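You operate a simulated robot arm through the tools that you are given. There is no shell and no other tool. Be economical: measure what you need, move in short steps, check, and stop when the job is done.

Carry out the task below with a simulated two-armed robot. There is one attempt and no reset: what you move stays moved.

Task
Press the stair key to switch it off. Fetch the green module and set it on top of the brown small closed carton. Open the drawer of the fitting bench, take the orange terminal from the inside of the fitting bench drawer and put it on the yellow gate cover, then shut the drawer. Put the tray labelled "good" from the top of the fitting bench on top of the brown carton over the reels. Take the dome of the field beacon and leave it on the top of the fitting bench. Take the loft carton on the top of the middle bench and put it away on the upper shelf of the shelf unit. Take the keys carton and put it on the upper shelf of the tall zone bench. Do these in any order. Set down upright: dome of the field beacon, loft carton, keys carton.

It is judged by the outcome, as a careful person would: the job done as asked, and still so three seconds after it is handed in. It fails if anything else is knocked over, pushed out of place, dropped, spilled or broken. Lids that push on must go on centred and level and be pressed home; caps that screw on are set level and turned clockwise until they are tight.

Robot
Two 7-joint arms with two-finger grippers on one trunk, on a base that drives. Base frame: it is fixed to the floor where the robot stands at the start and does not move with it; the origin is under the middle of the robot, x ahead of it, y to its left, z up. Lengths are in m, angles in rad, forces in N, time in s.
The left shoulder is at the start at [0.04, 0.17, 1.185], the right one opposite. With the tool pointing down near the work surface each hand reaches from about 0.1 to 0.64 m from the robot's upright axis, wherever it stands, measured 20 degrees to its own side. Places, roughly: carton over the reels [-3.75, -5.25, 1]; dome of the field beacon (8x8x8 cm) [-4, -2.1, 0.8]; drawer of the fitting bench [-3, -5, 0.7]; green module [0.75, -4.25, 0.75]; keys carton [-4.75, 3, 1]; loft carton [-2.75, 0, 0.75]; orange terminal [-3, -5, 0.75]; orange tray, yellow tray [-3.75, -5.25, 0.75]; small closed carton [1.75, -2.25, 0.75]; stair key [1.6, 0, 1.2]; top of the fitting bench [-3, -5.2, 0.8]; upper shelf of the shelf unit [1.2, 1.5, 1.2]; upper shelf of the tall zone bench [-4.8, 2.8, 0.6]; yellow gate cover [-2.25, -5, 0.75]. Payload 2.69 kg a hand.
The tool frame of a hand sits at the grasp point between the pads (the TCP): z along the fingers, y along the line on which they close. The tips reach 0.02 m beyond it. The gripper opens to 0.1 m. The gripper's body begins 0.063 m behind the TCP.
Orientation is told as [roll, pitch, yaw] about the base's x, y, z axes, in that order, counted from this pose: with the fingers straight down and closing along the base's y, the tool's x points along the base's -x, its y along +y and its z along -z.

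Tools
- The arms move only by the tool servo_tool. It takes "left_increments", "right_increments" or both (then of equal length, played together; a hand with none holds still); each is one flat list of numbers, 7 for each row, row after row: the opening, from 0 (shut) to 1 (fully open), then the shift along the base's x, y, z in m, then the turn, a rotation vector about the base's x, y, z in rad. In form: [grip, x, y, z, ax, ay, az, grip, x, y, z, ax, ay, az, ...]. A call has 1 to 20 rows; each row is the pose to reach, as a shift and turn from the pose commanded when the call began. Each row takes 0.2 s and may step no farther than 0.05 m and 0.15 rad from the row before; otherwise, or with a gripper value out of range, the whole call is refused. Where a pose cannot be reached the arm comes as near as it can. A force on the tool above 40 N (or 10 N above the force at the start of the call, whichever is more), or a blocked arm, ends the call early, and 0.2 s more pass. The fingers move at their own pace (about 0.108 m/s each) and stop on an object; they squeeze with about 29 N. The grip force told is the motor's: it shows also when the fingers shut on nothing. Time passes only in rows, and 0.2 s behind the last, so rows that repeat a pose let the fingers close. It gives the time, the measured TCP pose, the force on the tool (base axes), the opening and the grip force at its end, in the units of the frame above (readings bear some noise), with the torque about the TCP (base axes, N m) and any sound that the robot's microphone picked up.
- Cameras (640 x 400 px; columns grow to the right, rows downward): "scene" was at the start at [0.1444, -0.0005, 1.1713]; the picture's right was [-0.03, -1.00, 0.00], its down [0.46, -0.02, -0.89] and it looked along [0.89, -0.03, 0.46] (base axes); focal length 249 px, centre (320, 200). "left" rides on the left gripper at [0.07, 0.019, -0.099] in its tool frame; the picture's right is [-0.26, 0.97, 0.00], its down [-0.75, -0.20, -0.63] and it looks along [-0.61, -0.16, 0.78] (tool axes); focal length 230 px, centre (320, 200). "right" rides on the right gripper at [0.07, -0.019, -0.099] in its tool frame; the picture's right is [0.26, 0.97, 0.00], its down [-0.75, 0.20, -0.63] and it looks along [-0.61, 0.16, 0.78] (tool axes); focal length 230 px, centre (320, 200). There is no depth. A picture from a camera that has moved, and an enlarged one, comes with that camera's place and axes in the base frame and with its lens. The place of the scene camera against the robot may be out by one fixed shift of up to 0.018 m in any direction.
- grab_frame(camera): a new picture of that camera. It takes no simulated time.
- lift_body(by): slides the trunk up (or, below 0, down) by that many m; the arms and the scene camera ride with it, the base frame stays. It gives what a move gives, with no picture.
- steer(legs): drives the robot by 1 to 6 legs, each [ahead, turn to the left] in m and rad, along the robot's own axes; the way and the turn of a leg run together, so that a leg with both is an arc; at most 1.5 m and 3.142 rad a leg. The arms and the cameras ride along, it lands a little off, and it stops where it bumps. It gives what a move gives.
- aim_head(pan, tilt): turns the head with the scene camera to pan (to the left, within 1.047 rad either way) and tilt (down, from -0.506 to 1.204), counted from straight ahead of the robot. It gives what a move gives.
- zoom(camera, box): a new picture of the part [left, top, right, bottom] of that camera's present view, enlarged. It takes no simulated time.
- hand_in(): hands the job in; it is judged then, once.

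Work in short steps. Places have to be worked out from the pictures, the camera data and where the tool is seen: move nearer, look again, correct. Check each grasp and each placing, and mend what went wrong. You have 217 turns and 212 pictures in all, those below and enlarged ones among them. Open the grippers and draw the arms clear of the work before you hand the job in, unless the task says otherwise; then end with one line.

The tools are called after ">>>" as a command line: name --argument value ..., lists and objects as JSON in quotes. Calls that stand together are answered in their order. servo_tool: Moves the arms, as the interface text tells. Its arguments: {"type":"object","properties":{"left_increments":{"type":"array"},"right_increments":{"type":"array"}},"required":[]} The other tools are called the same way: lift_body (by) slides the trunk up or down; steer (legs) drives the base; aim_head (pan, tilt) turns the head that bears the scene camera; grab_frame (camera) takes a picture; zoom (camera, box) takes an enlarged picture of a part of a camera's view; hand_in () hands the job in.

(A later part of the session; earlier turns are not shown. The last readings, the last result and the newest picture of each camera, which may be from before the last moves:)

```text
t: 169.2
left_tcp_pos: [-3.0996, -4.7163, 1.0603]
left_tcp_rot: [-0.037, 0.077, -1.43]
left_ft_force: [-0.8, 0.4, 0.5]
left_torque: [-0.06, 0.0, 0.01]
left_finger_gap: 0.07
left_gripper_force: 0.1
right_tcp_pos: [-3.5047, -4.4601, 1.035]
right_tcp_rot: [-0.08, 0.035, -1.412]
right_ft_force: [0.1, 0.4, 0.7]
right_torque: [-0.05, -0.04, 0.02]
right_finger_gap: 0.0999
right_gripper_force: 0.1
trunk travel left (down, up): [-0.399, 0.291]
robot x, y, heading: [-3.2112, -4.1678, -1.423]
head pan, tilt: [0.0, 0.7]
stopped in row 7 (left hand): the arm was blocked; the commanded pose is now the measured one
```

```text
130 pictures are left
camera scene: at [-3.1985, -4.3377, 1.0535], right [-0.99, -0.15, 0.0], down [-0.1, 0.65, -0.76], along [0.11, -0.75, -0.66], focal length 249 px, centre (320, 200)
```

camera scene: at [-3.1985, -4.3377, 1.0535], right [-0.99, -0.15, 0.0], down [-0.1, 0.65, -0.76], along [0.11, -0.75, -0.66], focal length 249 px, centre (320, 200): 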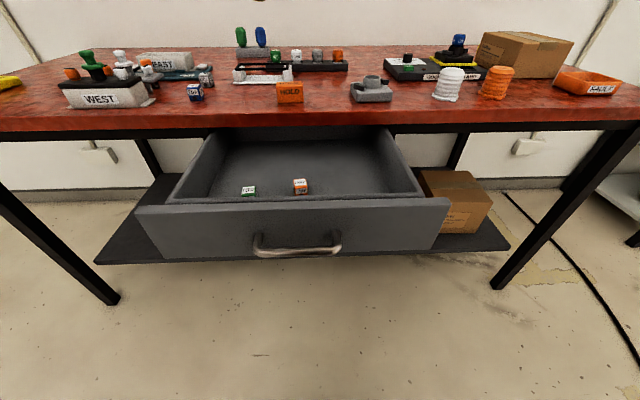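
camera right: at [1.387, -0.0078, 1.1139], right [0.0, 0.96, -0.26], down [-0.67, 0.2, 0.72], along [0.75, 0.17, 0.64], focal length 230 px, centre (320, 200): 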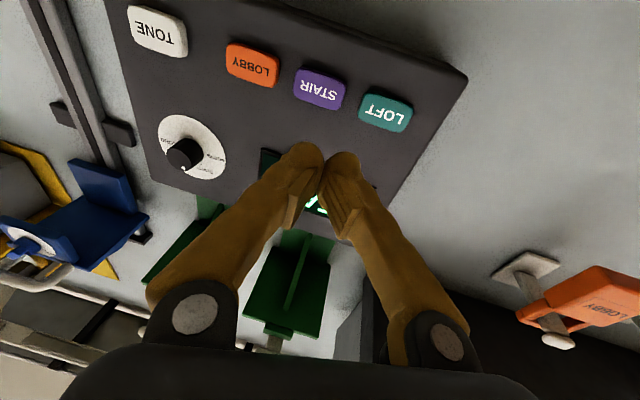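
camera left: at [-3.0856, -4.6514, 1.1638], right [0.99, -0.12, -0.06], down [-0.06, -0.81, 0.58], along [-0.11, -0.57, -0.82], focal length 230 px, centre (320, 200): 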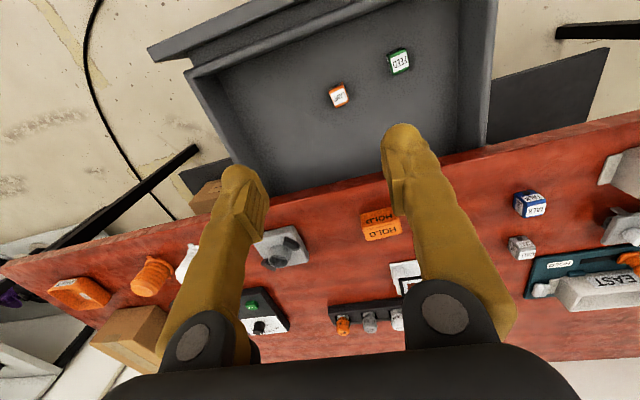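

Both arms shift whenever one is "blocked", so they are touching each other. I move the right hand outward to the right and ahead first.

>>> servo_tool --right_increments '[1, -0.03, -0.03, 0.02, 0, 0, 0, 1, -0.06, -0.06, 0.04, 0, 0, 0, 1, -0.09, -0.08, 0.05, 0, 0, 0, 1, -0.12, -0.1, 0.06, 0, 0, 0, 1, -0.15, -0.12, 0.06, 0, 0, 0]'

>>> servo_tool --left_increments '[0.7, 0.001, -0.01, -0.045, 0, 0, 0, 0.7, 0.003, -0.02, -0.09, 0, 0, 0, 0.7, 0.003, -0.029, -0.135, 0, 0, 0, 0.7, 0.003, -0.029, -0.18, 0, 0, 0, 0.7, 0.003, -0.029, -0.21, 0, 0, 0]'

>>> grab_frame --camera "left"

>>> grab_frame --camera "scene"

```text
t: 169.6
left_tcp_pos: [-3.0971, -4.703, 1.0702]
left_tcp_rot: [-0.042, 0.065, -1.422]
left_ft_force: [-0.7, 1.2, 0.7]
left_torque: [-0.04, 0.0, -0.02]
left_finger_gap: 0.0697
left_gripper_force: 0.0
right_tcp_pos: [-3.5189, -4.4531, 1.0463]
right_tcp_rot: [-0.083, 0.04, -1.414]
right_ft_force: [0.1, 0.7, -0.3]
right_torque: [-0.04, 0.01, -0.02]
right_finger_gap: 0.1
right_gripper_force: 0.1
trunk travel left (down, up): [-0.399, 0.291]
robot x, y, heading: [-3.214, -4.1686, -1.426]
head pan, tilt: [0.0, 0.7]
stopped in row 1 (left hand): the arm was blocked; the commanded pose is now the measured one
```

```text
t: 170.3
left_tcp_pos: [-3.1046, -4.7151, 0.9557]
left_tcp_rot: [-0.033, 0.047, -1.429]
left_ft_force: [0.7, 0.9, -0.2]
left_torque: [-0.04, -0.01, 0.0]
left_finger_gap: 0.0699
left_gripper_force: 0.0
right_tcp_pos: [-3.5292, -4.4522, 1.0479]
right_tcp_rot: [-0.11, 0.035, -1.402]
right_ft_force: [-0.3, 0.3, 0.1]
right_torque: [-0.05, -0.02, 0.02]
right_finger_gap: 0.1
right_gripper_force: 0.0
trunk travel left (down, up): [-0.399, 0.291]
robot x, y, heading: [-3.2109, -4.168, -1.422]
head pan, tilt: [0.0, 0.7]
stopped in row 3 (left hand): the arm was blocked; the commanded pose is now the measured one
```

```text
129 pictures are left
camera left: at [-3.0921, -4.6471, 1.0574], right [0.99, -0.12, -0.04], down [-0.07, -0.8, 0.6], along [-0.11, -0.59, -0.8], focal length 230 px, centre (320, 200)
```

left: 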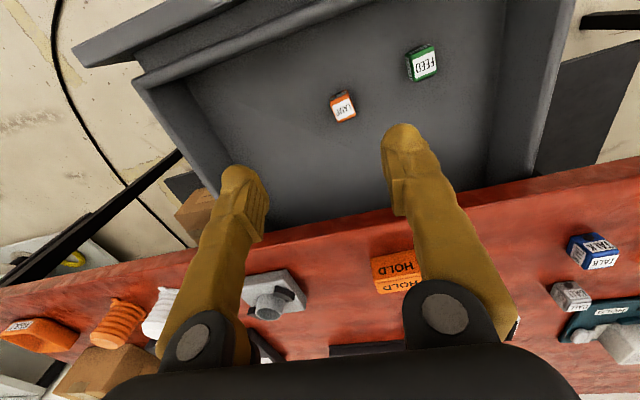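

```text
128 pictures are left
camera scene: at [-3.1984, -4.3385, 1.0534], right [-0.99, -0.15, 0.0], down [-0.1, 0.65, -0.75], along [0.11, -0.75, -0.66], focal length 249 px, centre (320, 200)
```

scene: 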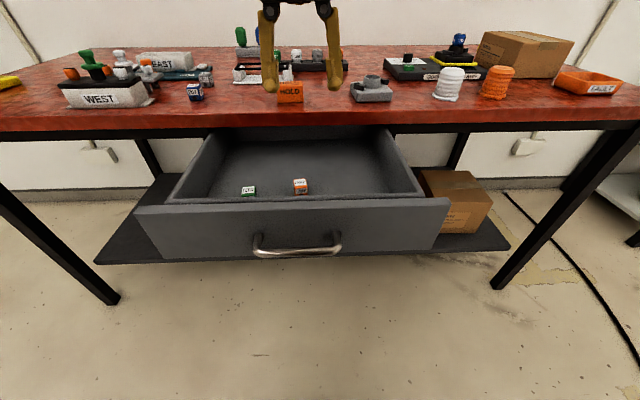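

I move the right hand ahead (away from the body) so its elbow frees the centre.

>>> servo_tool --right_increments '[1, -0.02, -0.04, 0.01, 0.03, 0, 0, 1, -0.03, -0.08, 0.02, 0.06, 0, 0, 1, -0.04, -0.12, 0.03, 0.09, 0, 0, 1, -0.05, -0.16, 0.04, 0.11, 0, 0, 1, -0.06, -0.2, 0.05, 0.11, 0, 0]'

>>> servo_tool --left_increments '[0.7, 0.005, -0.01, -0.035, 0, 0, 0, 0.7, 0.008, -0.02, -0.07, 0, 0, 0, 0.7, 0.008, -0.03, -0.1, 0, 0, 0]'

>>> grab_frame --camera "left"

```text
t: 171.5
left_tcp_pos: [-3.1041, -4.7151, 0.9524]
left_tcp_rot: [-0.032, 0.053, -1.432]
left_ft_force: [-0.8, -0.2, 0.0]
left_torque: [0.02, -0.05, 0.01]
left_finger_gap: 0.07
left_gripper_force: 0.0
right_tcp_pos: [-3.5821, -4.6395, 1.0998]
right_tcp_rot: [-0.064, 0.137, -1.412]
right_ft_force: [-0.4, -0.5, -0.2]
right_torque: [0.03, -0.01, -0.04]
right_finger_gap: 0.1
right_gripper_force: 0.0
trunk travel left (down, up): [-0.399, 0.291]
robot x, y, heading: [-3.2104, -4.1672, -1.424]
head pan, tilt: [0.0, 0.7]
```

```text
t: 172.1
left_tcp_pos: [-3.1021, -4.7172, 0.9091]
left_tcp_rot: [-0.029, 0.029, -1.43]
left_ft_force: [-0.7, 1.5, -0.1]
left_torque: [-0.12, -0.03, -0.04]
left_finger_gap: 0.0696
left_gripper_force: 0.1
right_tcp_pos: [-3.5848, -4.6167, 1.1102]
right_tcp_rot: [-0.062, 0.113, -1.413]
right_ft_force: [-0.9, 1.3, 1.0]
right_torque: [-0.09, -0.02, 0.01]
right_finger_gap: 0.1001
right_gripper_force: 0.0
trunk travel left (down, up): [-0.399, 0.291]
robot x, y, heading: [-3.2108, -4.1683, -1.425]
head pan, tilt: [0.0, 0.7]
stopped in row 2 (left hand): the arm was blocked; the commanded pose is now the measured one
```

```text
127 pictures are left
camera left: at [-3.0899, -4.648, 1.0097], right [0.99, -0.12, -0.04], down [-0.07, -0.79, 0.61], along [-0.1, -0.61, -0.79], focal length 230 px, centre (320, 200)
```

left: 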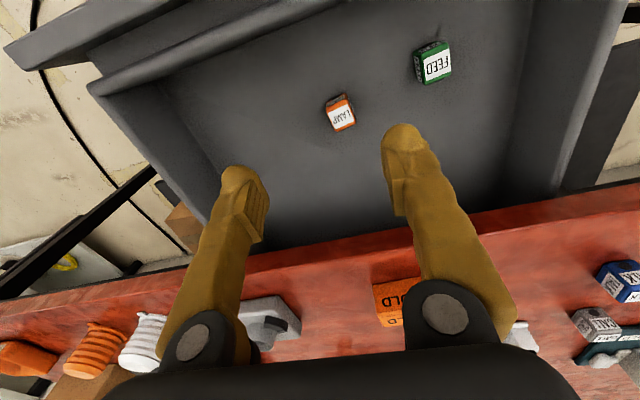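

The descent by arm keeps stalling, so I align over the terminal (now at about (-3.089,-4.741)) and will descend with the trunk instead.

>>> servo_tool --left_increments '[0.7, 0.006, -0.012, 0, 0, 0, 0, 0.7, 0.013, -0.024, 0, 0, 0, 0, 0.7, 0.013, -0.024, 0, 0, 0, 0]'

>>> lift_body --by -0.1

>>> grab_frame --camera "left"

>>> grab_frame --camera "scene"

```text
t: 172.4
left_tcp_pos: [-3.1026, -4.7129, 0.9175]
left_tcp_rot: [-0.029, 0.013, -1.431]
left_ft_force: [-0.5, 1.1, -0.2]
left_torque: [-0.07, -0.01, 0.01]
left_finger_gap: 0.0701
left_gripper_force: 0.0
right_tcp_pos: [-3.5876, -4.6011, 1.1162]
right_tcp_rot: [-0.064, 0.099, -1.413]
right_ft_force: [0.2, 0.6, -0.5]
right_torque: [-0.11, 0.01, -0.01]
right_finger_gap: 0.1001
right_gripper_force: 0.1
trunk travel left (down, up): [-0.399, 0.291]
robot x, y, heading: [-3.2105, -4.1681, -1.421]
head pan, tilt: [0.0, 0.7]
stopped in row 1 (left hand): the arm was blocked; the commanded pose is now the measured one
```

```text
t: 173.8
left_tcp_pos: [-3.1008, -4.7147, 0.8153]
left_tcp_rot: [-0.03, 0.019, -1.431]
left_ft_force: [-0.2, 1.1, 0.0]
left_torque: [0.03, 0.01, 0.03]
left_finger_gap: 0.0702
left_gripper_force: 0.0
right_tcp_pos: [-3.5866, -4.6035, 1.0136]
right_tcp_rot: [-0.064, 0.104, -1.412]
right_ft_force: [1.0, 0.5, 0.2]
right_torque: [0.01, -0.01, 0.02]
right_finger_gap: 0.0999
right_gripper_force: 0.1
trunk travel left (down, up): [-0.299, 0.391]
robot x, y, heading: [-3.2115, -4.1663, -1.426]
head pan, tilt: [0.0, 0.7]
```

```text
126 pictures are left
camera left: at [-3.0893, -4.6442, 0.9147], right [0.99, -0.12, -0.03], down [-0.07, -0.78, 0.62], along [-0.1, -0.61, -0.78], focal length 230 px, centre (320, 200)
```

left: 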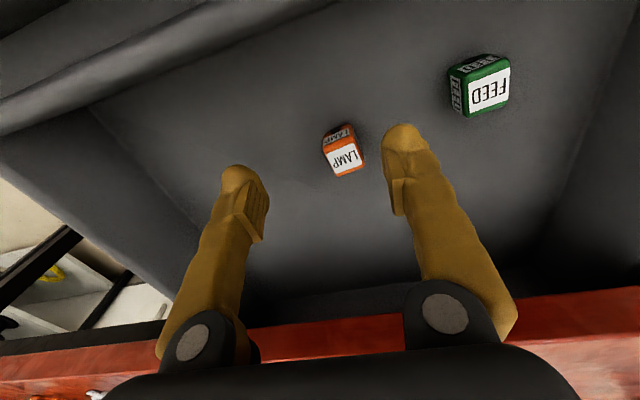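

```text
125 pictures are left
camera scene: at [-3.1982, -4.3378, 0.9532], right [-0.99, -0.15, 0.0], down [-0.1, 0.65, -0.75], along [0.11, -0.75, -0.66], focal length 249 px, centre (320, 200)
```

scene: 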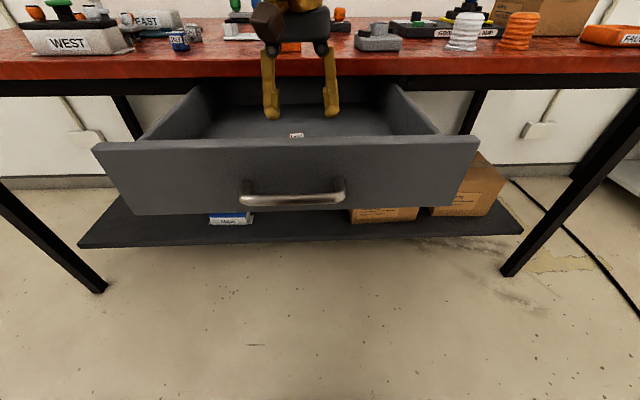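

The arms block each other on any small move, so I use the base for the last correction: 2.8 cm ahead with a 0.022 rad left turn.

>>> steer --legs '[[0.028, 0.022]]'

>>> grab_frame --camera "left"

```text
t: 174.6
left_tcp_pos: [-3.085, -4.7409, 0.8135]
left_tcp_rot: [-0.027, 0.019, -1.408]
left_ft_force: [-0.3, -0.3, -0.4]
left_torque: [0.04, 0.0, 0.02]
left_finger_gap: 0.0701
left_gripper_force: 0.1
right_tcp_pos: [-3.5729, -4.6431, 1.0134]
right_tcp_rot: [-0.063, 0.106, -1.391]
right_ft_force: [-1.3, -0.3, 0.2]
right_torque: [0.01, -0.04, -0.01]
right_finger_gap: 0.0998
right_gripper_force: 0.0
trunk travel left (down, up): [-0.299, 0.391]
robot x, y, heading: [-3.208, -4.1978, -1.397]
head pan, tilt: [0.0, 0.7]
```

```text
124 pictures are left
camera left: at [-3.0745, -4.6713, 0.9134], right [0.99, -0.1, -0.03], down [-0.06, -0.78, 0.62], along [-0.09, -0.61, -0.78], focal length 230 px, centre (320, 200)
```

left: 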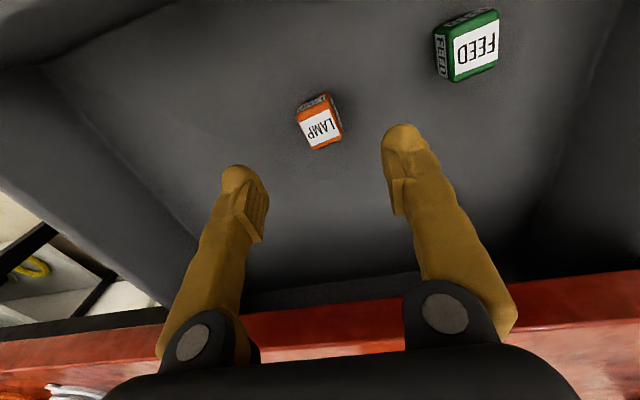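

TCP is right over the terminal. I lower the trunk 8.5 cm.

>>> lift_body --by -0.085

>>> grab_frame --camera "left"

```text
t: 175.8
left_tcp_pos: [-3.0853, -4.7305, 0.7426]
left_tcp_rot: [-0.032, -0.006, -1.403]
left_ft_force: [-2.2, -1.9, 24.1]
left_torque: [0.18, -0.89, -0.09]
left_finger_gap: 0.0696
left_gripper_force: 0.0
right_tcp_pos: [-3.5764, -4.6239, 0.934]
right_tcp_rot: [-0.061, 0.085, -1.391]
right_ft_force: [-0.2, 0.3, 0.4]
right_torque: [-0.02, 0.01, -0.01]
right_finger_gap: 0.0999
right_gripper_force: 0.0
trunk travel left (down, up): [-0.214, 0.476]
robot x, y, heading: [-3.2035, -4.1996, -1.399]
head pan, tilt: [0.0, 0.7]
```

```text
123 pictures are left
camera left: at [-3.0752, -4.6579, 0.8403], right [1.0, -0.09, -0.03], down [-0.05, -0.77, 0.64], along [-0.08, -0.64, -0.77], focal length 230 px, centre (320, 200)
```

left: 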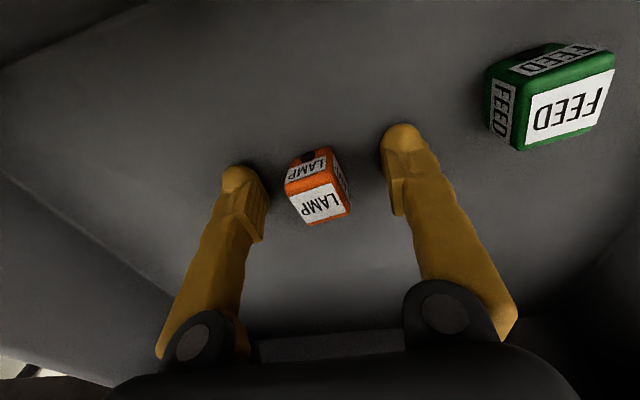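

Tips touch the drawer floor (TCP z 0.743). I raise 8 mm, go 1.2 cm ahead with the base, and close.

>>> lift_body --by 0.012

>>> steer --legs '[[0.015, 0]]'

>>> grab_frame --camera "left"

```text
t: 176.4
left_tcp_pos: [-3.0849, -4.7289, 0.7492]
left_tcp_rot: [-0.03, 0.006, -1.401]
left_ft_force: [0.4, 0.1, 0.2]
left_torque: [0.0, -0.01, 0.01]
left_finger_gap: 0.07
left_gripper_force: 0.1
right_tcp_pos: [-3.5755, -4.6257, 0.9465]
right_tcp_rot: [-0.059, 0.084, -1.39]
right_ft_force: [-0.8, 0.0, -0.3]
right_torque: [0.02, -0.03, 0.02]
right_finger_gap: 0.1
right_gripper_force: 0.0
trunk travel left (down, up): [-0.226, 0.464]
robot x, y, heading: [-3.203, -4.1978, -1.4]
head pan, tilt: [0.0, 0.7]
```

```text
t: 177.2
left_tcp_pos: [-3.082, -4.7439, 0.7491]
left_tcp_rot: [-0.029, 0.007, -1.402]
left_ft_force: [0.1, 0.2, 0.4]
left_torque: [0.03, -0.01, 0.04]
left_finger_gap: 0.07
left_gripper_force: 0.0
right_tcp_pos: [-3.5729, -4.6407, 0.945]
right_tcp_rot: [-0.062, 0.087, -1.389]
right_ft_force: [-0.2, -0.3, 1.1]
right_torque: [0.01, -0.02, 0.0]
right_finger_gap: 0.0999
right_gripper_force: 0.1
trunk travel left (down, up): [-0.226, 0.464]
robot x, y, heading: [-3.2028, -4.2133, -1.403]
head pan, tilt: [0.0, 0.7]
```

```text
122 pictures are left
camera left: at [-3.072, -4.6727, 0.8481], right [1.0, -0.09, -0.03], down [-0.05, -0.77, 0.63], along [-0.08, -0.63, -0.77], focal length 230 px, centre (320, 200)
```

left: 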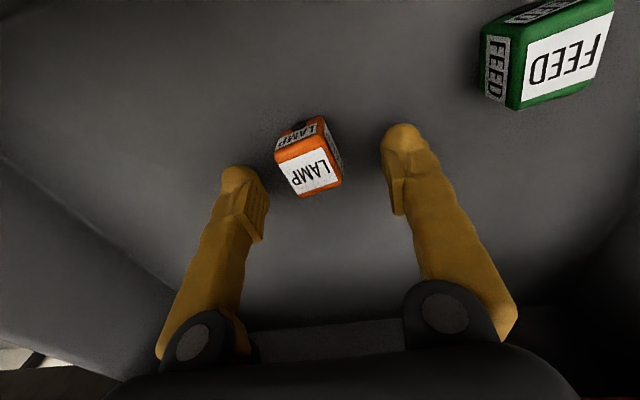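

The terminal is between the pads. I close and lift with the trunk.

>>> servo_tool --left_increments '[0.3, 0, 0, 0, 0, 0, 0, 0, 0, 0, 0, 0, 0, 0, 0, 0, 0, 0, 0, 0, 0, 0, 0, 0, 0, 0, 0, 0]'

>>> lift_body --by 0.22

>>> grab_frame --camera "left"

```text
t: 178.2
left_tcp_pos: [-3.0787, -4.7345, 0.759]
left_tcp_rot: [-0.039, -0.008, -1.389]
left_ft_force: [1.1, -0.1, -0.8]
left_torque: [0.0, 0.0, 0.0]
left_finger_gap: 0.0245
left_gripper_force: 28.8
right_tcp_pos: [-3.5746, -4.6244, 0.9506]
right_tcp_rot: [-0.061, 0.069, -1.389]
right_ft_force: [-0.4, 0.0, -0.3]
right_torque: [0.0, -0.02, 0.02]
right_finger_gap: 0.1002
right_gripper_force: 0.1
trunk travel left (down, up): [-0.226, 0.464]
robot x, y, heading: [-3.2025, -4.2126, -1.398]
head pan, tilt: [0.0, 0.7]
```

```text
t: 180.5
left_tcp_pos: [-3.0786, -4.7355, 0.9789]
left_tcp_rot: [-0.036, -0.009, -1.388]
left_ft_force: [1.0, 1.5, -1.4]
left_torque: [0.01, -0.02, 0.02]
left_finger_gap: 0.0244
left_gripper_force: 29.7
right_tcp_pos: [-3.5754, -4.6249, 1.172]
right_tcp_rot: [-0.061, 0.071, -1.389]
right_ft_force: [-1.2, -0.4, 0.0]
right_torque: [0.01, 0.0, -0.01]
right_finger_gap: 0.0999
right_gripper_force: 0.1
trunk travel left (down, up): [-0.446, 0.244]
robot x, y, heading: [-3.2057, -4.2102, -1.402]
head pan, tilt: [0.0, 0.7]
```

```text
121 pictures are left
camera left: at [-3.0694, -4.6616, 1.0762], right [1.0, -0.08, -0.04], down [-0.04, -0.76, 0.64], along [-0.08, -0.64, -0.76], focal length 230 px, centre (320, 200)
```

left: 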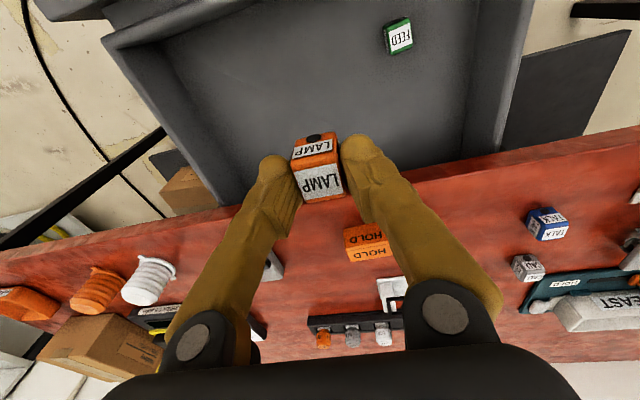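

Terminal "LAMP" is held. The gate cover works out at (-2.285,-4.865,0.87). I raise a bit more and reposition the base to stand left-offset before it.

>>> lift_body --by 0.1

>>> steer --legs '[[-0.06, 0], [0, 1.15], [0.66, 0], [0, -1.17]]'

>>> aim_head --pan 0.3 --tilt 0.7

>>> grab_frame --camera "scene"

>>> grab_frame --camera "left"

```text
t: 181.8
left_tcp_pos: [-3.0789, -4.7351, 1.0782]
left_tcp_rot: [-0.04, -0.009, -1.386]
left_ft_force: [0.6, 0.7, -0.5]
left_torque: [0.04, -0.02, 0.01]
left_finger_gap: 0.0244
left_gripper_force: 29.2
right_tcp_pos: [-3.5742, -4.6255, 1.2704]
right_tcp_rot: [-0.06, 0.07, -1.388]
right_ft_force: [-0.3, 1.0, -0.4]
right_torque: [0.0, -0.02, 0.02]
right_finger_gap: 0.1001
right_gripper_force: 0.0
trunk travel left (down, up): [-0.546, 0.144]
robot x, y, heading: [-3.2043, -4.2137, -1.402]
head pan, tilt: [0.0, 0.7]
```

```text
t: 184.6
left_tcp_pos: [-2.8063, -4.4538, 1.0911]
left_tcp_rot: [-0.054, -0.03, -0.687]
left_ft_force: [-0.1, 1.5, -0.8]
left_torque: [-0.06, 0.02, -0.04]
left_finger_gap: 0.0242
left_gripper_force: 29.1
right_tcp_pos: [-3.2733, -4.678, 1.2678]
right_tcp_rot: [-0.059, 0.093, -0.712]
right_ft_force: [0.7, 0.5, 0.2]
right_torque: [-0.1, 0.04, 0.01]
right_finger_gap: 0.1001
right_gripper_force: 0.1
trunk travel left (down, up): [-0.546, 0.144]
robot x, y, heading: [-3.2173, -4.1578, -0.718]
head pan, tilt: [0.0, 0.7]
stopped in leg 2: the robot was blocked; the commanded pose is now the measured one
```

```text
t: 185.4
left_tcp_pos: [-2.8091, -4.4594, 1.0942]
left_tcp_rot: [-0.056, -0.033, -0.688]
left_ft_force: [1.0, 0.9, -0.3]
left_torque: [0.03, 0.01, 0.01]
left_finger_gap: 0.0242
left_gripper_force: 28.7
right_tcp_pos: [-3.2752, -4.6818, 1.2659]
right_tcp_rot: [-0.055, 0.09, -0.711]
right_ft_force: [0.6, -0.5, -0.4]
right_torque: [0.03, -0.02, -0.01]
right_finger_gap: 0.1
right_gripper_force: 0.0
trunk travel left (down, up): [-0.546, 0.144]
robot x, y, heading: [-3.2161, -4.1603, -0.721]
head pan, tilt: [0.3, 0.7]
```

```text
120 pictures are left
camera scene: at [-3.0845, -4.2543, 1.1999], right [-0.41, -0.91, -0.01], down [-0.6, 0.27, -0.75], along [0.69, -0.31, -0.66], focal length 249 px, centre (320, 200)
```

scene: 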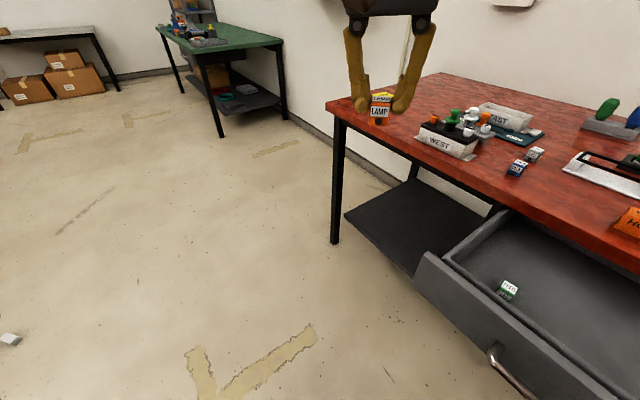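

```text
119 pictures are left
camera left: at [-2.8493, -4.3956, 1.19], right [0.81, 0.58, -0.04], down [0.46, -0.59, 0.66], along [0.36, -0.56, -0.75], focal length 230 px, centre (320, 200)
```

left: 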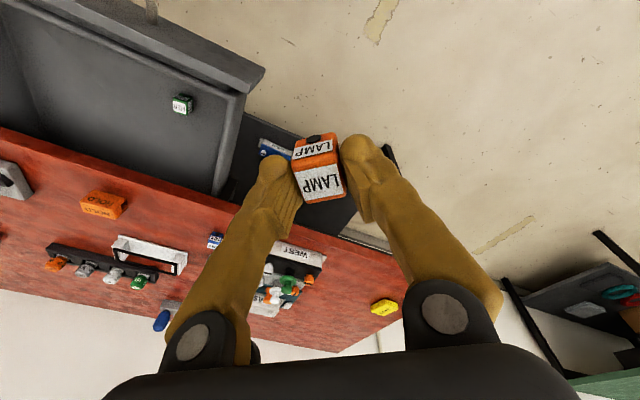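

The turn is again blocked by arm-on-arm contact. I move the left hand 0.2 m outward to its own side, then continue.

>>> servo_tool --left_increments '[0, 0.025, 0.028, 0, 0, 0, 0, 0, 0.05, 0.056, 0, 0, 0, 0, 0, 0.075, 0.084, 0, 0, 0, 0, 0, 0.1, 0.113, 0, 0, 0, 0, 0, 0.13, 0.146, 0, 0, 0, 0]'

>>> steer --legs '[[0, 0.4], [0.64, 0], [0, -1.1]]'

>>> grab_frame --camera "scene"

>>> grab_frame --camera "left"

```text
t: 186.6
left_tcp_pos: [-2.6804, -4.3128, 1.0975]
left_tcp_rot: [-0.048, -0.035, -0.698]
left_ft_force: [-0.4, 0.0, -0.9]
left_torque: [0.02, -0.02, 0.01]
left_finger_gap: 0.0245
left_gripper_force: 29.2
right_tcp_pos: [-3.2745, -4.6804, 1.2669]
right_tcp_rot: [-0.056, 0.088, -0.711]
right_ft_force: [0.3, 0.2, 0.5]
right_torque: [-0.02, 0.04, 0.0]
right_finger_gap: 0.1001
right_gripper_force: 0.1
trunk travel left (down, up): [-0.546, 0.144]
robot x, y, heading: [-3.2199, -4.1599, -0.724]
head pan, tilt: [0.3, 0.7]
```

```text
t: 194.3
left_tcp_pos: [-2.3432, -4.8368, 1.0973]
left_tcp_rot: [-0.045, -0.036, -1.458]
left_ft_force: [-0.4, 0.4, 0.1]
left_torque: [0.01, -0.01, 0.01]
left_finger_gap: 0.0242
left_gripper_force: 29.1
right_tcp_pos: [-3.0278, -4.699, 1.276]
right_tcp_rot: [-0.059, 0.055, -1.468]
right_ft_force: [-0.3, -0.1, -0.8]
right_torque: [0.01, -0.01, 0.01]
right_finger_gap: 0.0999
right_gripper_force: 0.1
trunk travel left (down, up): [-0.546, 0.144]
robot x, y, heading: [-2.6223, -4.3544, -1.487]
head pan, tilt: [0.3, 0.7]
```

```text
118 pictures are left
camera scene: at [-2.5923, -4.5237, 1.2001], right [-0.92, -0.38, -0.01], down [-0.25, 0.61, -0.75], along [0.29, -0.7, -0.66], focal length 249 px, centre (320, 200)
```

scene: 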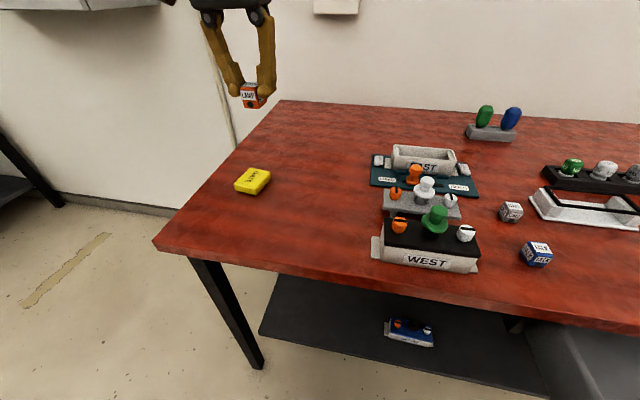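

```text
117 pictures are left
camera left: at [-2.3291, -4.7623, 1.1933], right [0.99, -0.15, -0.03], down [-0.09, -0.74, 0.66], along [-0.12, -0.65, -0.75], focal length 230 px, centre (320, 200)
```

left: 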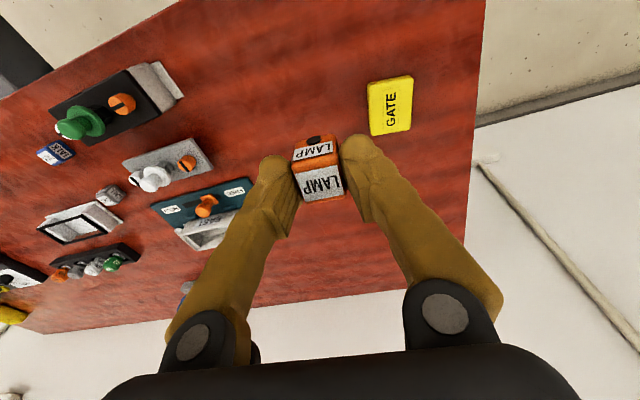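

The gate cover's top is at about (-2.263,-4.889,0.86). I move the terminal above it and down to ~3 cm clearance, levelling the hand.

>>> servo_tool --left_increments '[0, 0.027, -0.017, 0, 0.01, 0, 0, 0, 0.054, -0.035, 0, 0.02, 0, 0, 0, 0.08, -0.052, -0.01, 0.03, 0, 0, 0, 0.08, -0.052, -0.05, 0.043, 0, 0, 0, 0.08, -0.052, -0.09, 0.043, 0, 0, 0, 0.08, -0.052, -0.13, 0.043, 0, 0, 0, 0.08, -0.052, -0.165, 0.043, 0, 0]'

>>> grab_frame --camera "left"

>>> zoom --camera "scene" --box '[160, 80, 340, 260]'

```text
t: 195.9
left_tcp_pos: [-2.264, -4.8715, 0.9379]
left_tcp_rot: [-0.042, -0.01, -1.456]
left_ft_force: [0.0, 0.0, 0.5]
left_torque: [-0.02, 0.01, -0.01]
left_finger_gap: 0.0246
left_gripper_force: 29.2
right_tcp_pos: [-3.0286, -4.6756, 1.2642]
right_tcp_rot: [-0.057, 0.105, -1.468]
right_ft_force: [0.2, -0.5, -0.4]
right_torque: [-0.02, 0.04, 0.01]
right_finger_gap: 0.1001
right_gripper_force: 0.0
trunk travel left (down, up): [-0.546, 0.144]
robot x, y, heading: [-2.6199, -4.3583, -1.483]
head pan, tilt: [0.3, 0.7]
```

```text
116 pictures are left
camera left: at [-2.2493, -4.7996, 1.0358], right [0.99, -0.15, -0.04], down [-0.09, -0.76, 0.64], along [-0.12, -0.63, -0.76], focal length 230 px, centre (320, 200)
```

left: 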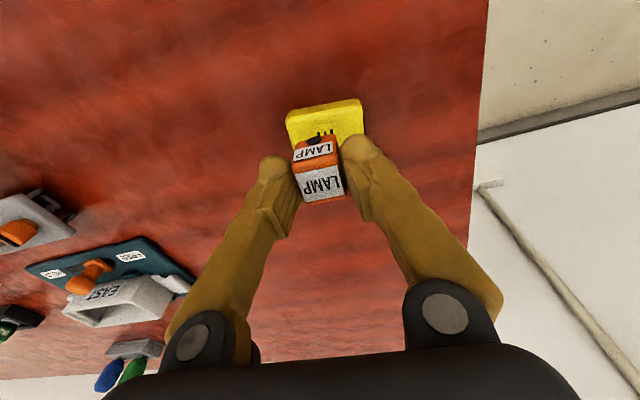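

```text
2.22 times, centred on (250, 170) of scene
camera zoom: at [-2.592, -4.5242, 1.2], right [-0.92, -0.38, -0.01], down [-0.25, 0.61, -0.75], along [0.29, -0.7, -0.66], focal length 553 px, centre (476, 267)
```

zoom: 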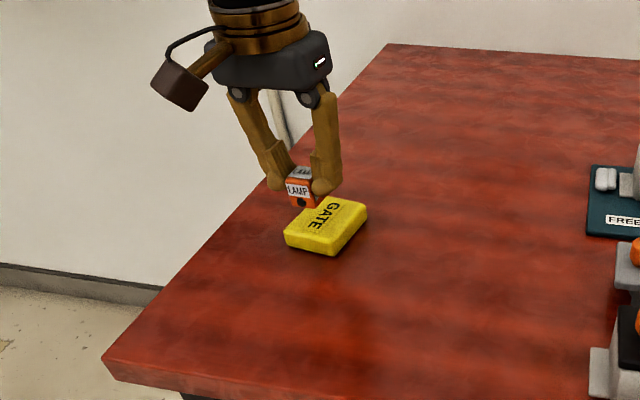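

Cover spans roughly x -2.289..-2.232, y -4.854..-4.925; I shift 1.8 cm back and lower in steps until contact.

>>> servo_tool --left_increments '[0, 0.003, -0.018, 0, 0.015, 0, 0, 0, 0.003, -0.018, -0.015, 0.015, 0, 0, 0, 0.003, -0.018, -0.025, 0.015, 0, 0, 0, 0.003, -0.018, -0.032, 0.015, 0, 0]'

>>> zoom --camera "scene" --box '[160, 80, 340, 260]'

```text
t: 196.5
left_tcp_pos: [-2.2635, -4.8766, 0.9398]
left_tcp_rot: [-0.041, -0.011, -1.456]
left_ft_force: [-0.1, 1.5, -0.1]
left_torque: [-0.07, 0.0, 0.03]
left_finger_gap: 0.0246
left_gripper_force: 28.8
right_tcp_pos: [-3.0315, -4.6478, 1.2554]
right_tcp_rot: [-0.053, 0.145, -1.467]
right_ft_force: [-0.5, 0.1, 0.4]
right_torque: [-0.07, -0.01, 0.01]
right_finger_gap: 0.0998
right_gripper_force: 0.1
trunk travel left (down, up): [-0.546, 0.144]
robot x, y, heading: [-2.6203, -4.3549, -1.484]
head pan, tilt: [0.3, 0.7]
stopped in row 2 (left hand): the arm was blocked; the commanded pose is now the measured one
```

```text
2.22 times, centred on (250, 170) of scene
camera zoom: at [-2.5923, -4.5216, 1.2005], right [-0.92, -0.38, 0.0], down [-0.25, 0.61, -0.76], along [0.29, -0.7, -0.66], focal length 553 px, centre (476, 267)
```

zoom: 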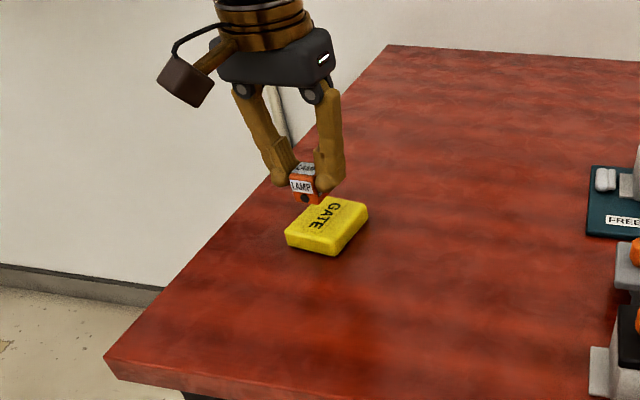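

Blocked near the reach limit again; I use the base (1.3 cm ahead) and the trunk for the final descent.

>>> steer --legs '[[0.014, 0]]'

>>> lift_body --by -0.03

>>> grab_frame --camera "left"

>>> zoom --camera "scene" --box '[160, 60, 340, 240]'

```text
t: 197.3
left_tcp_pos: [-2.261, -4.8924, 0.9379]
left_tcp_rot: [-0.041, -0.007, -1.457]
left_ft_force: [-0.3, -0.5, -0.5]
left_torque: [0.03, 0.0, 0.02]
left_finger_gap: 0.0242
left_gripper_force: 28.8
right_tcp_pos: [-3.0293, -4.6678, 1.2547]
right_tcp_rot: [-0.052, 0.146, -1.469]
right_ft_force: [0.1, -0.4, 0.2]
right_torque: [0.03, -0.01, 0.0]
right_finger_gap: 0.0998
right_gripper_force: 0.1
trunk travel left (down, up): [-0.546, 0.144]
robot x, y, heading: [-2.616, -4.3703, -1.482]
head pan, tilt: [0.3, 0.7]
```

```text
t: 198.0
left_tcp_pos: [-2.2632, -4.8783, 0.9165]
left_tcp_rot: [-0.043, -0.025, -1.456]
left_ft_force: [0.6, 0.4, -0.3]
left_torque: [-0.04, 0.0, 0.03]
left_finger_gap: 0.0244
left_gripper_force: 29.3
right_tcp_pos: [-3.0316, -4.6419, 1.2176]
right_tcp_rot: [-0.05, 0.186, -1.469]
right_ft_force: [0.5, 0.5, 0.6]
right_torque: [-0.02, 0.01, -0.01]
right_finger_gap: 0.0998
right_gripper_force: 0.1
trunk travel left (down, up): [-0.516, 0.174]
robot x, y, heading: [-2.6179, -4.3709, -1.482]
head pan, tilt: [0.3, 0.7]
```

```text
113 pictures are left
camera left: at [-2.2485, -4.8043, 1.013], right [0.99, -0.15, -0.03], down [-0.09, -0.75, 0.66], along [-0.12, -0.65, -0.75], focal length 230 px, centre (320, 200)
```

left: 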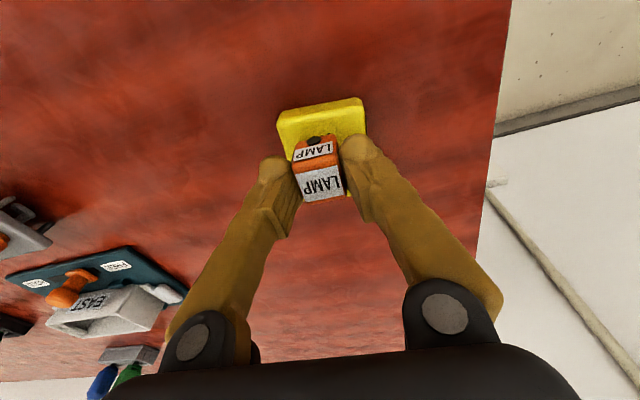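

```text
2.22 times, centred on (250, 150) of scene
camera zoom: at [-2.5912, -4.536, 1.1703], right [-0.92, -0.38, 0.0], down [-0.25, 0.61, -0.76], along [0.29, -0.7, -0.66], focal length 553 px, centre (476, 311)
```

zoom: 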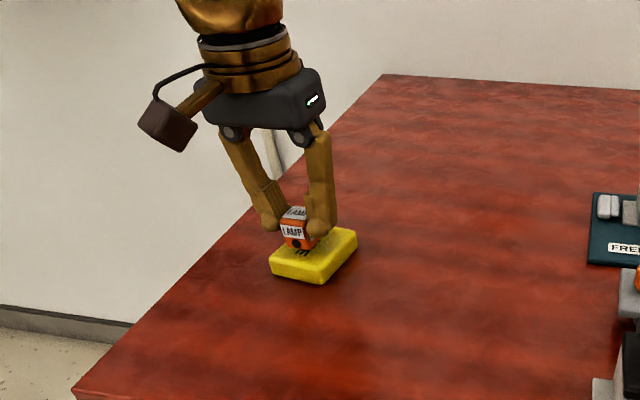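

The hand creeps back a little on each call; the terminal is now ~2.5 cm above the cover. I lower by arm in small steps with 1 cm forward.

>>> servo_tool --left_increments '[0, 0, -0.006, -0.006, 0.008, 0, 0, 0, 0, -0.01, -0.012, 0.016, 0, 0, 0, 0, -0.01, -0.018, 0.02, 0, 0, 0, 0, -0.01, -0.022, 0.02, 0, 0]'

>>> zoom --camera "scene" --box '[160, 60, 340, 240]'

```text
t: 199.0
left_tcp_pos: [-2.2646, -4.8907, 0.8954]
left_tcp_rot: [-0.041, -0.011, -1.457]
left_ft_force: [1.8, -1.2, 28.7]
left_torque: [-0.04, -0.08, 0.02]
left_finger_gap: 0.0247
left_gripper_force: 29.1
right_tcp_pos: [-3.032, -4.6422, 1.2168]
right_tcp_rot: [-0.05, 0.186, -1.468]
right_ft_force: [0.2, 0.3, -0.4]
right_torque: [0.0, 0.01, 0.02]
right_finger_gap: 0.1
right_gripper_force: 0.0
trunk travel left (down, up): [-0.516, 0.174]
robot x, y, heading: [-2.6162, -4.3715, -1.486]
head pan, tilt: [0.3, 0.7]
```

```text
2.22 times, centred on (250, 150) of scene
camera zoom: at [-2.5921, -4.5352, 1.1706], right [-0.92, -0.38, -0.01], down [-0.25, 0.61, -0.76], along [0.29, -0.7, -0.65], focal length 553 px, centre (476, 311)
```

zoom: 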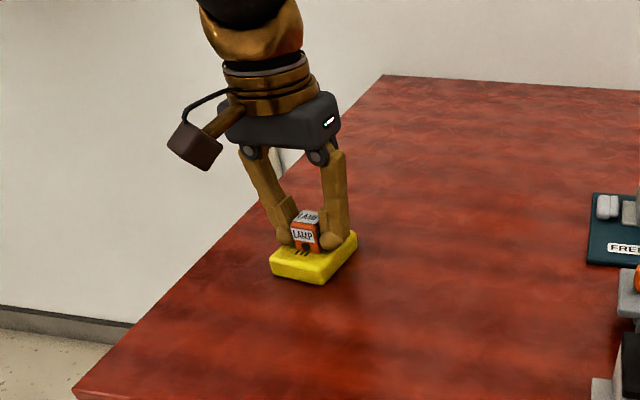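

The terminal rests on the cover. I ease, open, and rise.

>>> servo_tool --left_increments '[0, 0, 0, 0.004, 0, 0, 0, 0.3, 0, 0, 0.005, 0, 0, 0, 0.5, 0, 0, 0.005, 0, 0, 0, 0.5, 0, 0, 0.005, 0, 0, 0, 0.5, 0, 0, 0.04, 0, 0, 0, 0.5, 0, 0, 0.08, 0, 0, 0, 0.5, 0, 0, 0.12, 0, 0, 0]'

>>> zoom --camera "scene" --box '[160, 60, 340, 240]'

```text
t: 200.6
left_tcp_pos: [-2.2622, -4.8858, 1.0167]
left_tcp_rot: [-0.04, -0.002, -1.457]
left_ft_force: [0.6, 0.3, 0.6]
left_torque: [-0.01, 0.01, 0.0]
left_finger_gap: 0.0501
left_gripper_force: 0.0
right_tcp_pos: [-3.0308, -4.6428, 1.2162]
right_tcp_rot: [-0.051, 0.185, -1.467]
right_ft_force: [-0.3, 0.4, -0.6]
right_torque: [-0.01, 0.03, 0.03]
right_finger_gap: 0.0997
right_gripper_force: 0.0
trunk travel left (down, up): [-0.516, 0.174]
robot x, y, heading: [-2.6189, -4.3694, -1.48]
head pan, tilt: [0.3, 0.7]
```

```text
2.22 times, centred on (250, 150) of scene
camera zoom: at [-2.5915, -4.5366, 1.1702], right [-0.93, -0.38, -0.01], down [-0.25, 0.61, -0.75], along [0.29, -0.7, -0.66], focal length 553 px, centre (476, 311)
```

zoom: 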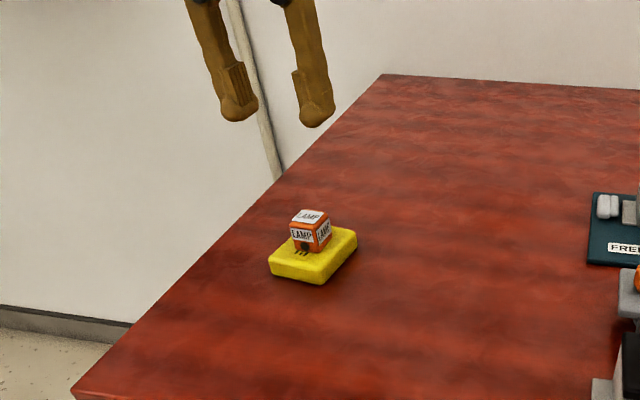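

The terminal sits on the gate cover. Next I close the drawer: I reverse to stand before it, so the right hand can push.

>>> steer --legs '[[0, 0.53], [-0.69, 0], [0, -0.47]]'

>>> aim_head --pan 0 --tilt 0.6

>>> grab_frame --camera "scene"

```text
t: 203.3
left_tcp_pos: [-2.0881, -4.5906, 1.0214]
left_tcp_rot: [-0.043, -0.014, -0.936]
left_ft_force: [0.7, -0.8, -1.1]
left_torque: [0.04, 0.02, 0.0]
left_finger_gap: 0.05
left_gripper_force: 0.1
right_tcp_pos: [-2.8779, -4.7579, 1.2174]
right_tcp_rot: [-0.057, 0.196, -0.951]
right_ft_force: [0.8, -0.8, 0.7]
right_torque: [0.09, 0.07, 0.01]
right_finger_gap: 0.0999
right_gripper_force: 0.1
trunk travel left (down, up): [-0.516, 0.174]
robot x, y, heading: [-2.6503, -4.3309, -0.979]
head pan, tilt: [0.3, 0.7]
stopped in leg 2: the robot was blocked; the commanded pose is now the measured one
```

```text
t: 204.1
left_tcp_pos: [-2.0944, -4.5817, 1.0276]
left_tcp_rot: [-0.042, -0.028, -0.937]
left_ft_force: [0.7, 0.6, -0.6]
left_torque: [0.05, 0.0, 0.0]
left_finger_gap: 0.0499
left_gripper_force: 0.0
right_tcp_pos: [-2.8853, -4.7468, 1.2188]
right_tcp_rot: [-0.056, 0.193, -0.952]
right_ft_force: [0.3, 0.9, -0.3]
right_torque: [0.04, 0.02, -0.01]
right_finger_gap: 0.0997
right_gripper_force: 0.1
trunk travel left (down, up): [-0.516, 0.174]
robot x, y, heading: [-2.6477, -4.3312, -0.981]
head pan, tilt: [0.0, 0.6]
```

```text
109 pictures are left
camera scene: at [-2.5631, -4.476, 1.1787], right [-0.83, -0.56, 0.0], down [-0.32, 0.48, -0.82], along [0.46, -0.68, -0.58], focal length 249 px, centre (320, 200)
```

scene: 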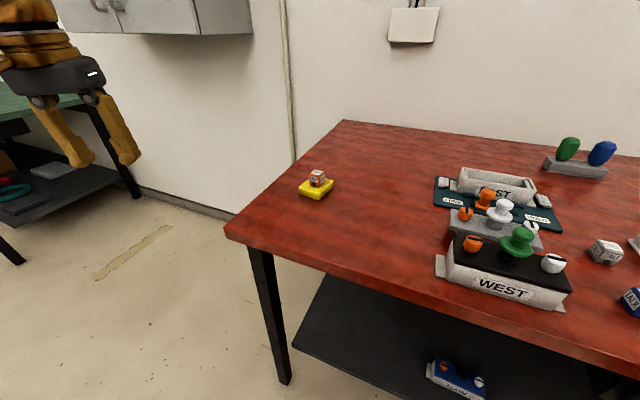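

The right hand crept close to the body, which blocks things. I move it ahead, level it, and retry the reverse.

>>> servo_tool --right_increments '[1, 0.025, -0.03, 0, -0.03, -0.02, 0, 1, 0.05, -0.055, 0, -0.06, -0.04, 0, 1, 0.08, -0.075, 0, -0.09, -0.065, 0, 1, 0.11, -0.09, 0, -0.12, -0.09, 0, 1, 0.14, -0.1, 0, -0.15, -0.11, 0, 1, 0.17, -0.11, 0, -0.15, -0.11, 0]'

>>> steer --legs '[[-0.65, 0], [0, -0.44]]'

>>> grab_frame --camera "scene"

```text
t: 205.5
left_tcp_pos: [-2.0927, -4.5822, 1.0269]
left_tcp_rot: [-0.042, -0.026, -0.939]
left_ft_force: [0.0, -0.3, -0.4]
left_torque: [0.02, 0.03, -0.01]
left_finger_gap: 0.0499
left_gripper_force: 0.0
right_tcp_pos: [-2.7123, -4.8599, 1.2299]
right_tcp_rot: [-0.056, -0.049, -0.952]
right_ft_force: [0.0, -0.1, 0.4]
right_torque: [0.0, 0.06, 0.02]
right_finger_gap: 0.0998
right_gripper_force: 0.1
trunk travel left (down, up): [-0.516, 0.174]
robot x, y, heading: [-2.6507, -4.3286, -0.987]
head pan, tilt: [0.0, 0.6]
```

```text
t: 210.5
left_tcp_pos: [-2.6207, -4.2363, 1.028]
left_tcp_rot: [-0.042, -0.025, -1.361]
left_ft_force: [0.1, -0.3, 0.5]
left_torque: [-0.01, -0.02, -0.01]
left_finger_gap: 0.0499
left_gripper_force: 0.0
right_tcp_pos: [-3.2998, -4.2355, 1.2303]
right_tcp_rot: [-0.056, -0.05, -1.375]
right_ft_force: [0.4, -0.1, 0.8]
right_torque: [0.01, 0.0, 0.01]
right_finger_gap: 0.0998
right_gripper_force: 0.1
trunk travel left (down, up): [-0.516, 0.174]
robot x, y, heading: [-3.0219, -3.779, -1.404]
head pan, tilt: [0.0, 0.6]
```

```text
108 pictures are left
camera scene: at [-3.0044, -3.9534, 1.1786], right [-0.99, -0.17, 0.0], down [-0.1, 0.57, -0.82], along [0.14, -0.8, -0.58], focal length 249 px, centre (320, 200)
```

scene: 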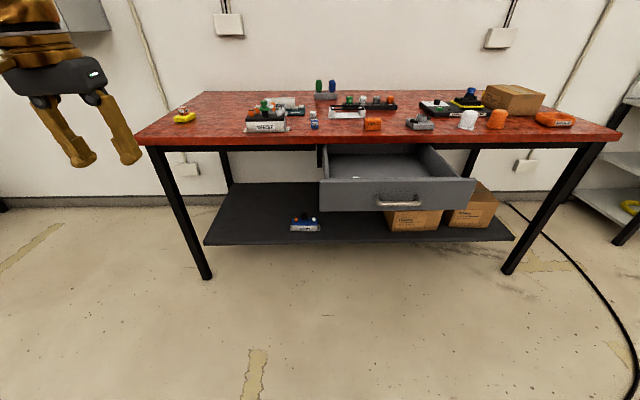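

Now I pitch the right hand forward with fingers shut, lower the trunk, and line up on the drawer front right of the handle (z≈0.755).

>>> servo_tool --right_increments '[0, 0.005, 0, -0.015, -0.138, -0.023, 0, 0, 0.01, 0, -0.03, -0.276, -0.046, 0, 0, 0.015, 0, -0.045, -0.414, -0.069, 0, 0, 0.02, 0, -0.06, -0.552, -0.093, 0, 0, 0.025, 0, -0.075, -0.69, -0.116, 0, 0, 0.03, 0, -0.09, -0.828, -0.139, 0, 0, 0.035, 0, -0.105, -0.966, -0.162, 0, 0, 0.04, 0, -0.12, -1.104, -0.186, 0, 0, 0.045, 0, -0.135, -1.242, -0.209, 0, 0, 0.05, 0, -0.15, -1.38, -0.232, 0, 0, 0.05, 0, -0.16, -1.5, -0.252, 0]'

>>> lift_body --by -0.3

>>> grab_frame --camera "scene"

```text
t: 212.9
left_tcp_pos: [-2.6233, -4.2237, 1.034]
left_tcp_rot: [-0.044, -0.042, -1.361]
left_ft_force: [1.0, -0.7, 0.5]
left_torque: [0.05, -0.02, 0.0]
left_finger_gap: 0.0503
left_gripper_force: 0.0
right_tcp_pos: [-3.3054, -4.2637, 1.0977]
right_tcp_rot: [-0.631, -1.547, -0.811]
right_ft_force: [-0.3, 0.2, -1.3]
right_torque: [-0.01, 0.05, 0.01]
right_finger_gap: 0.0
right_gripper_force: 29.3
right hand out of reach, approached as far as the arm can: row 4, 5, 6, 7, 8, 9, 10, 11
trunk travel left (down, up): [-0.516, 0.174]
robot x, y, heading: [-3.0208, -3.7815, -1.409]
head pan, tilt: [0.0, 0.6]
```

```text
t: 215.9
left_tcp_pos: [-2.6226, -4.2216, 0.7358]
left_tcp_rot: [-0.045, -0.044, -1.361]
left_ft_force: [-0.4, -0.3, -0.7]
left_torque: [0.02, 0.02, 0.02]
left_finger_gap: 0.05
left_gripper_force: 0.0
right_tcp_pos: [-3.3051, -4.2628, 0.8021]
right_tcp_rot: [-1.349, -1.554, -0.091]
right_ft_force: [0.1, -0.6, -0.1]
right_torque: [0.03, 0.02, -0.01]
right_finger_gap: 0.0
right_gripper_force: 29.3
trunk travel left (down, up): [-0.216, 0.474]
robot x, y, heading: [-3.0177, -3.7777, -1.398]
head pan, tilt: [0.0, 0.6]
```

```text
107 pictures are left
camera scene: at [-3.0051, -3.9484, 0.8787], right [-0.99, -0.17, 0.0], down [-0.1, 0.57, -0.82], along [0.14, -0.8, -0.58], focal length 249 px, centre (320, 200)
```

scene: 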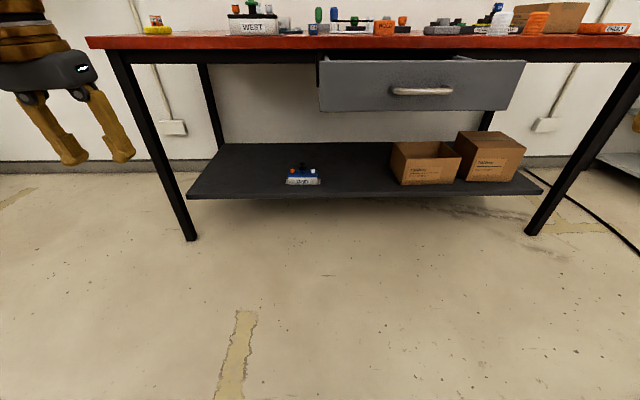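

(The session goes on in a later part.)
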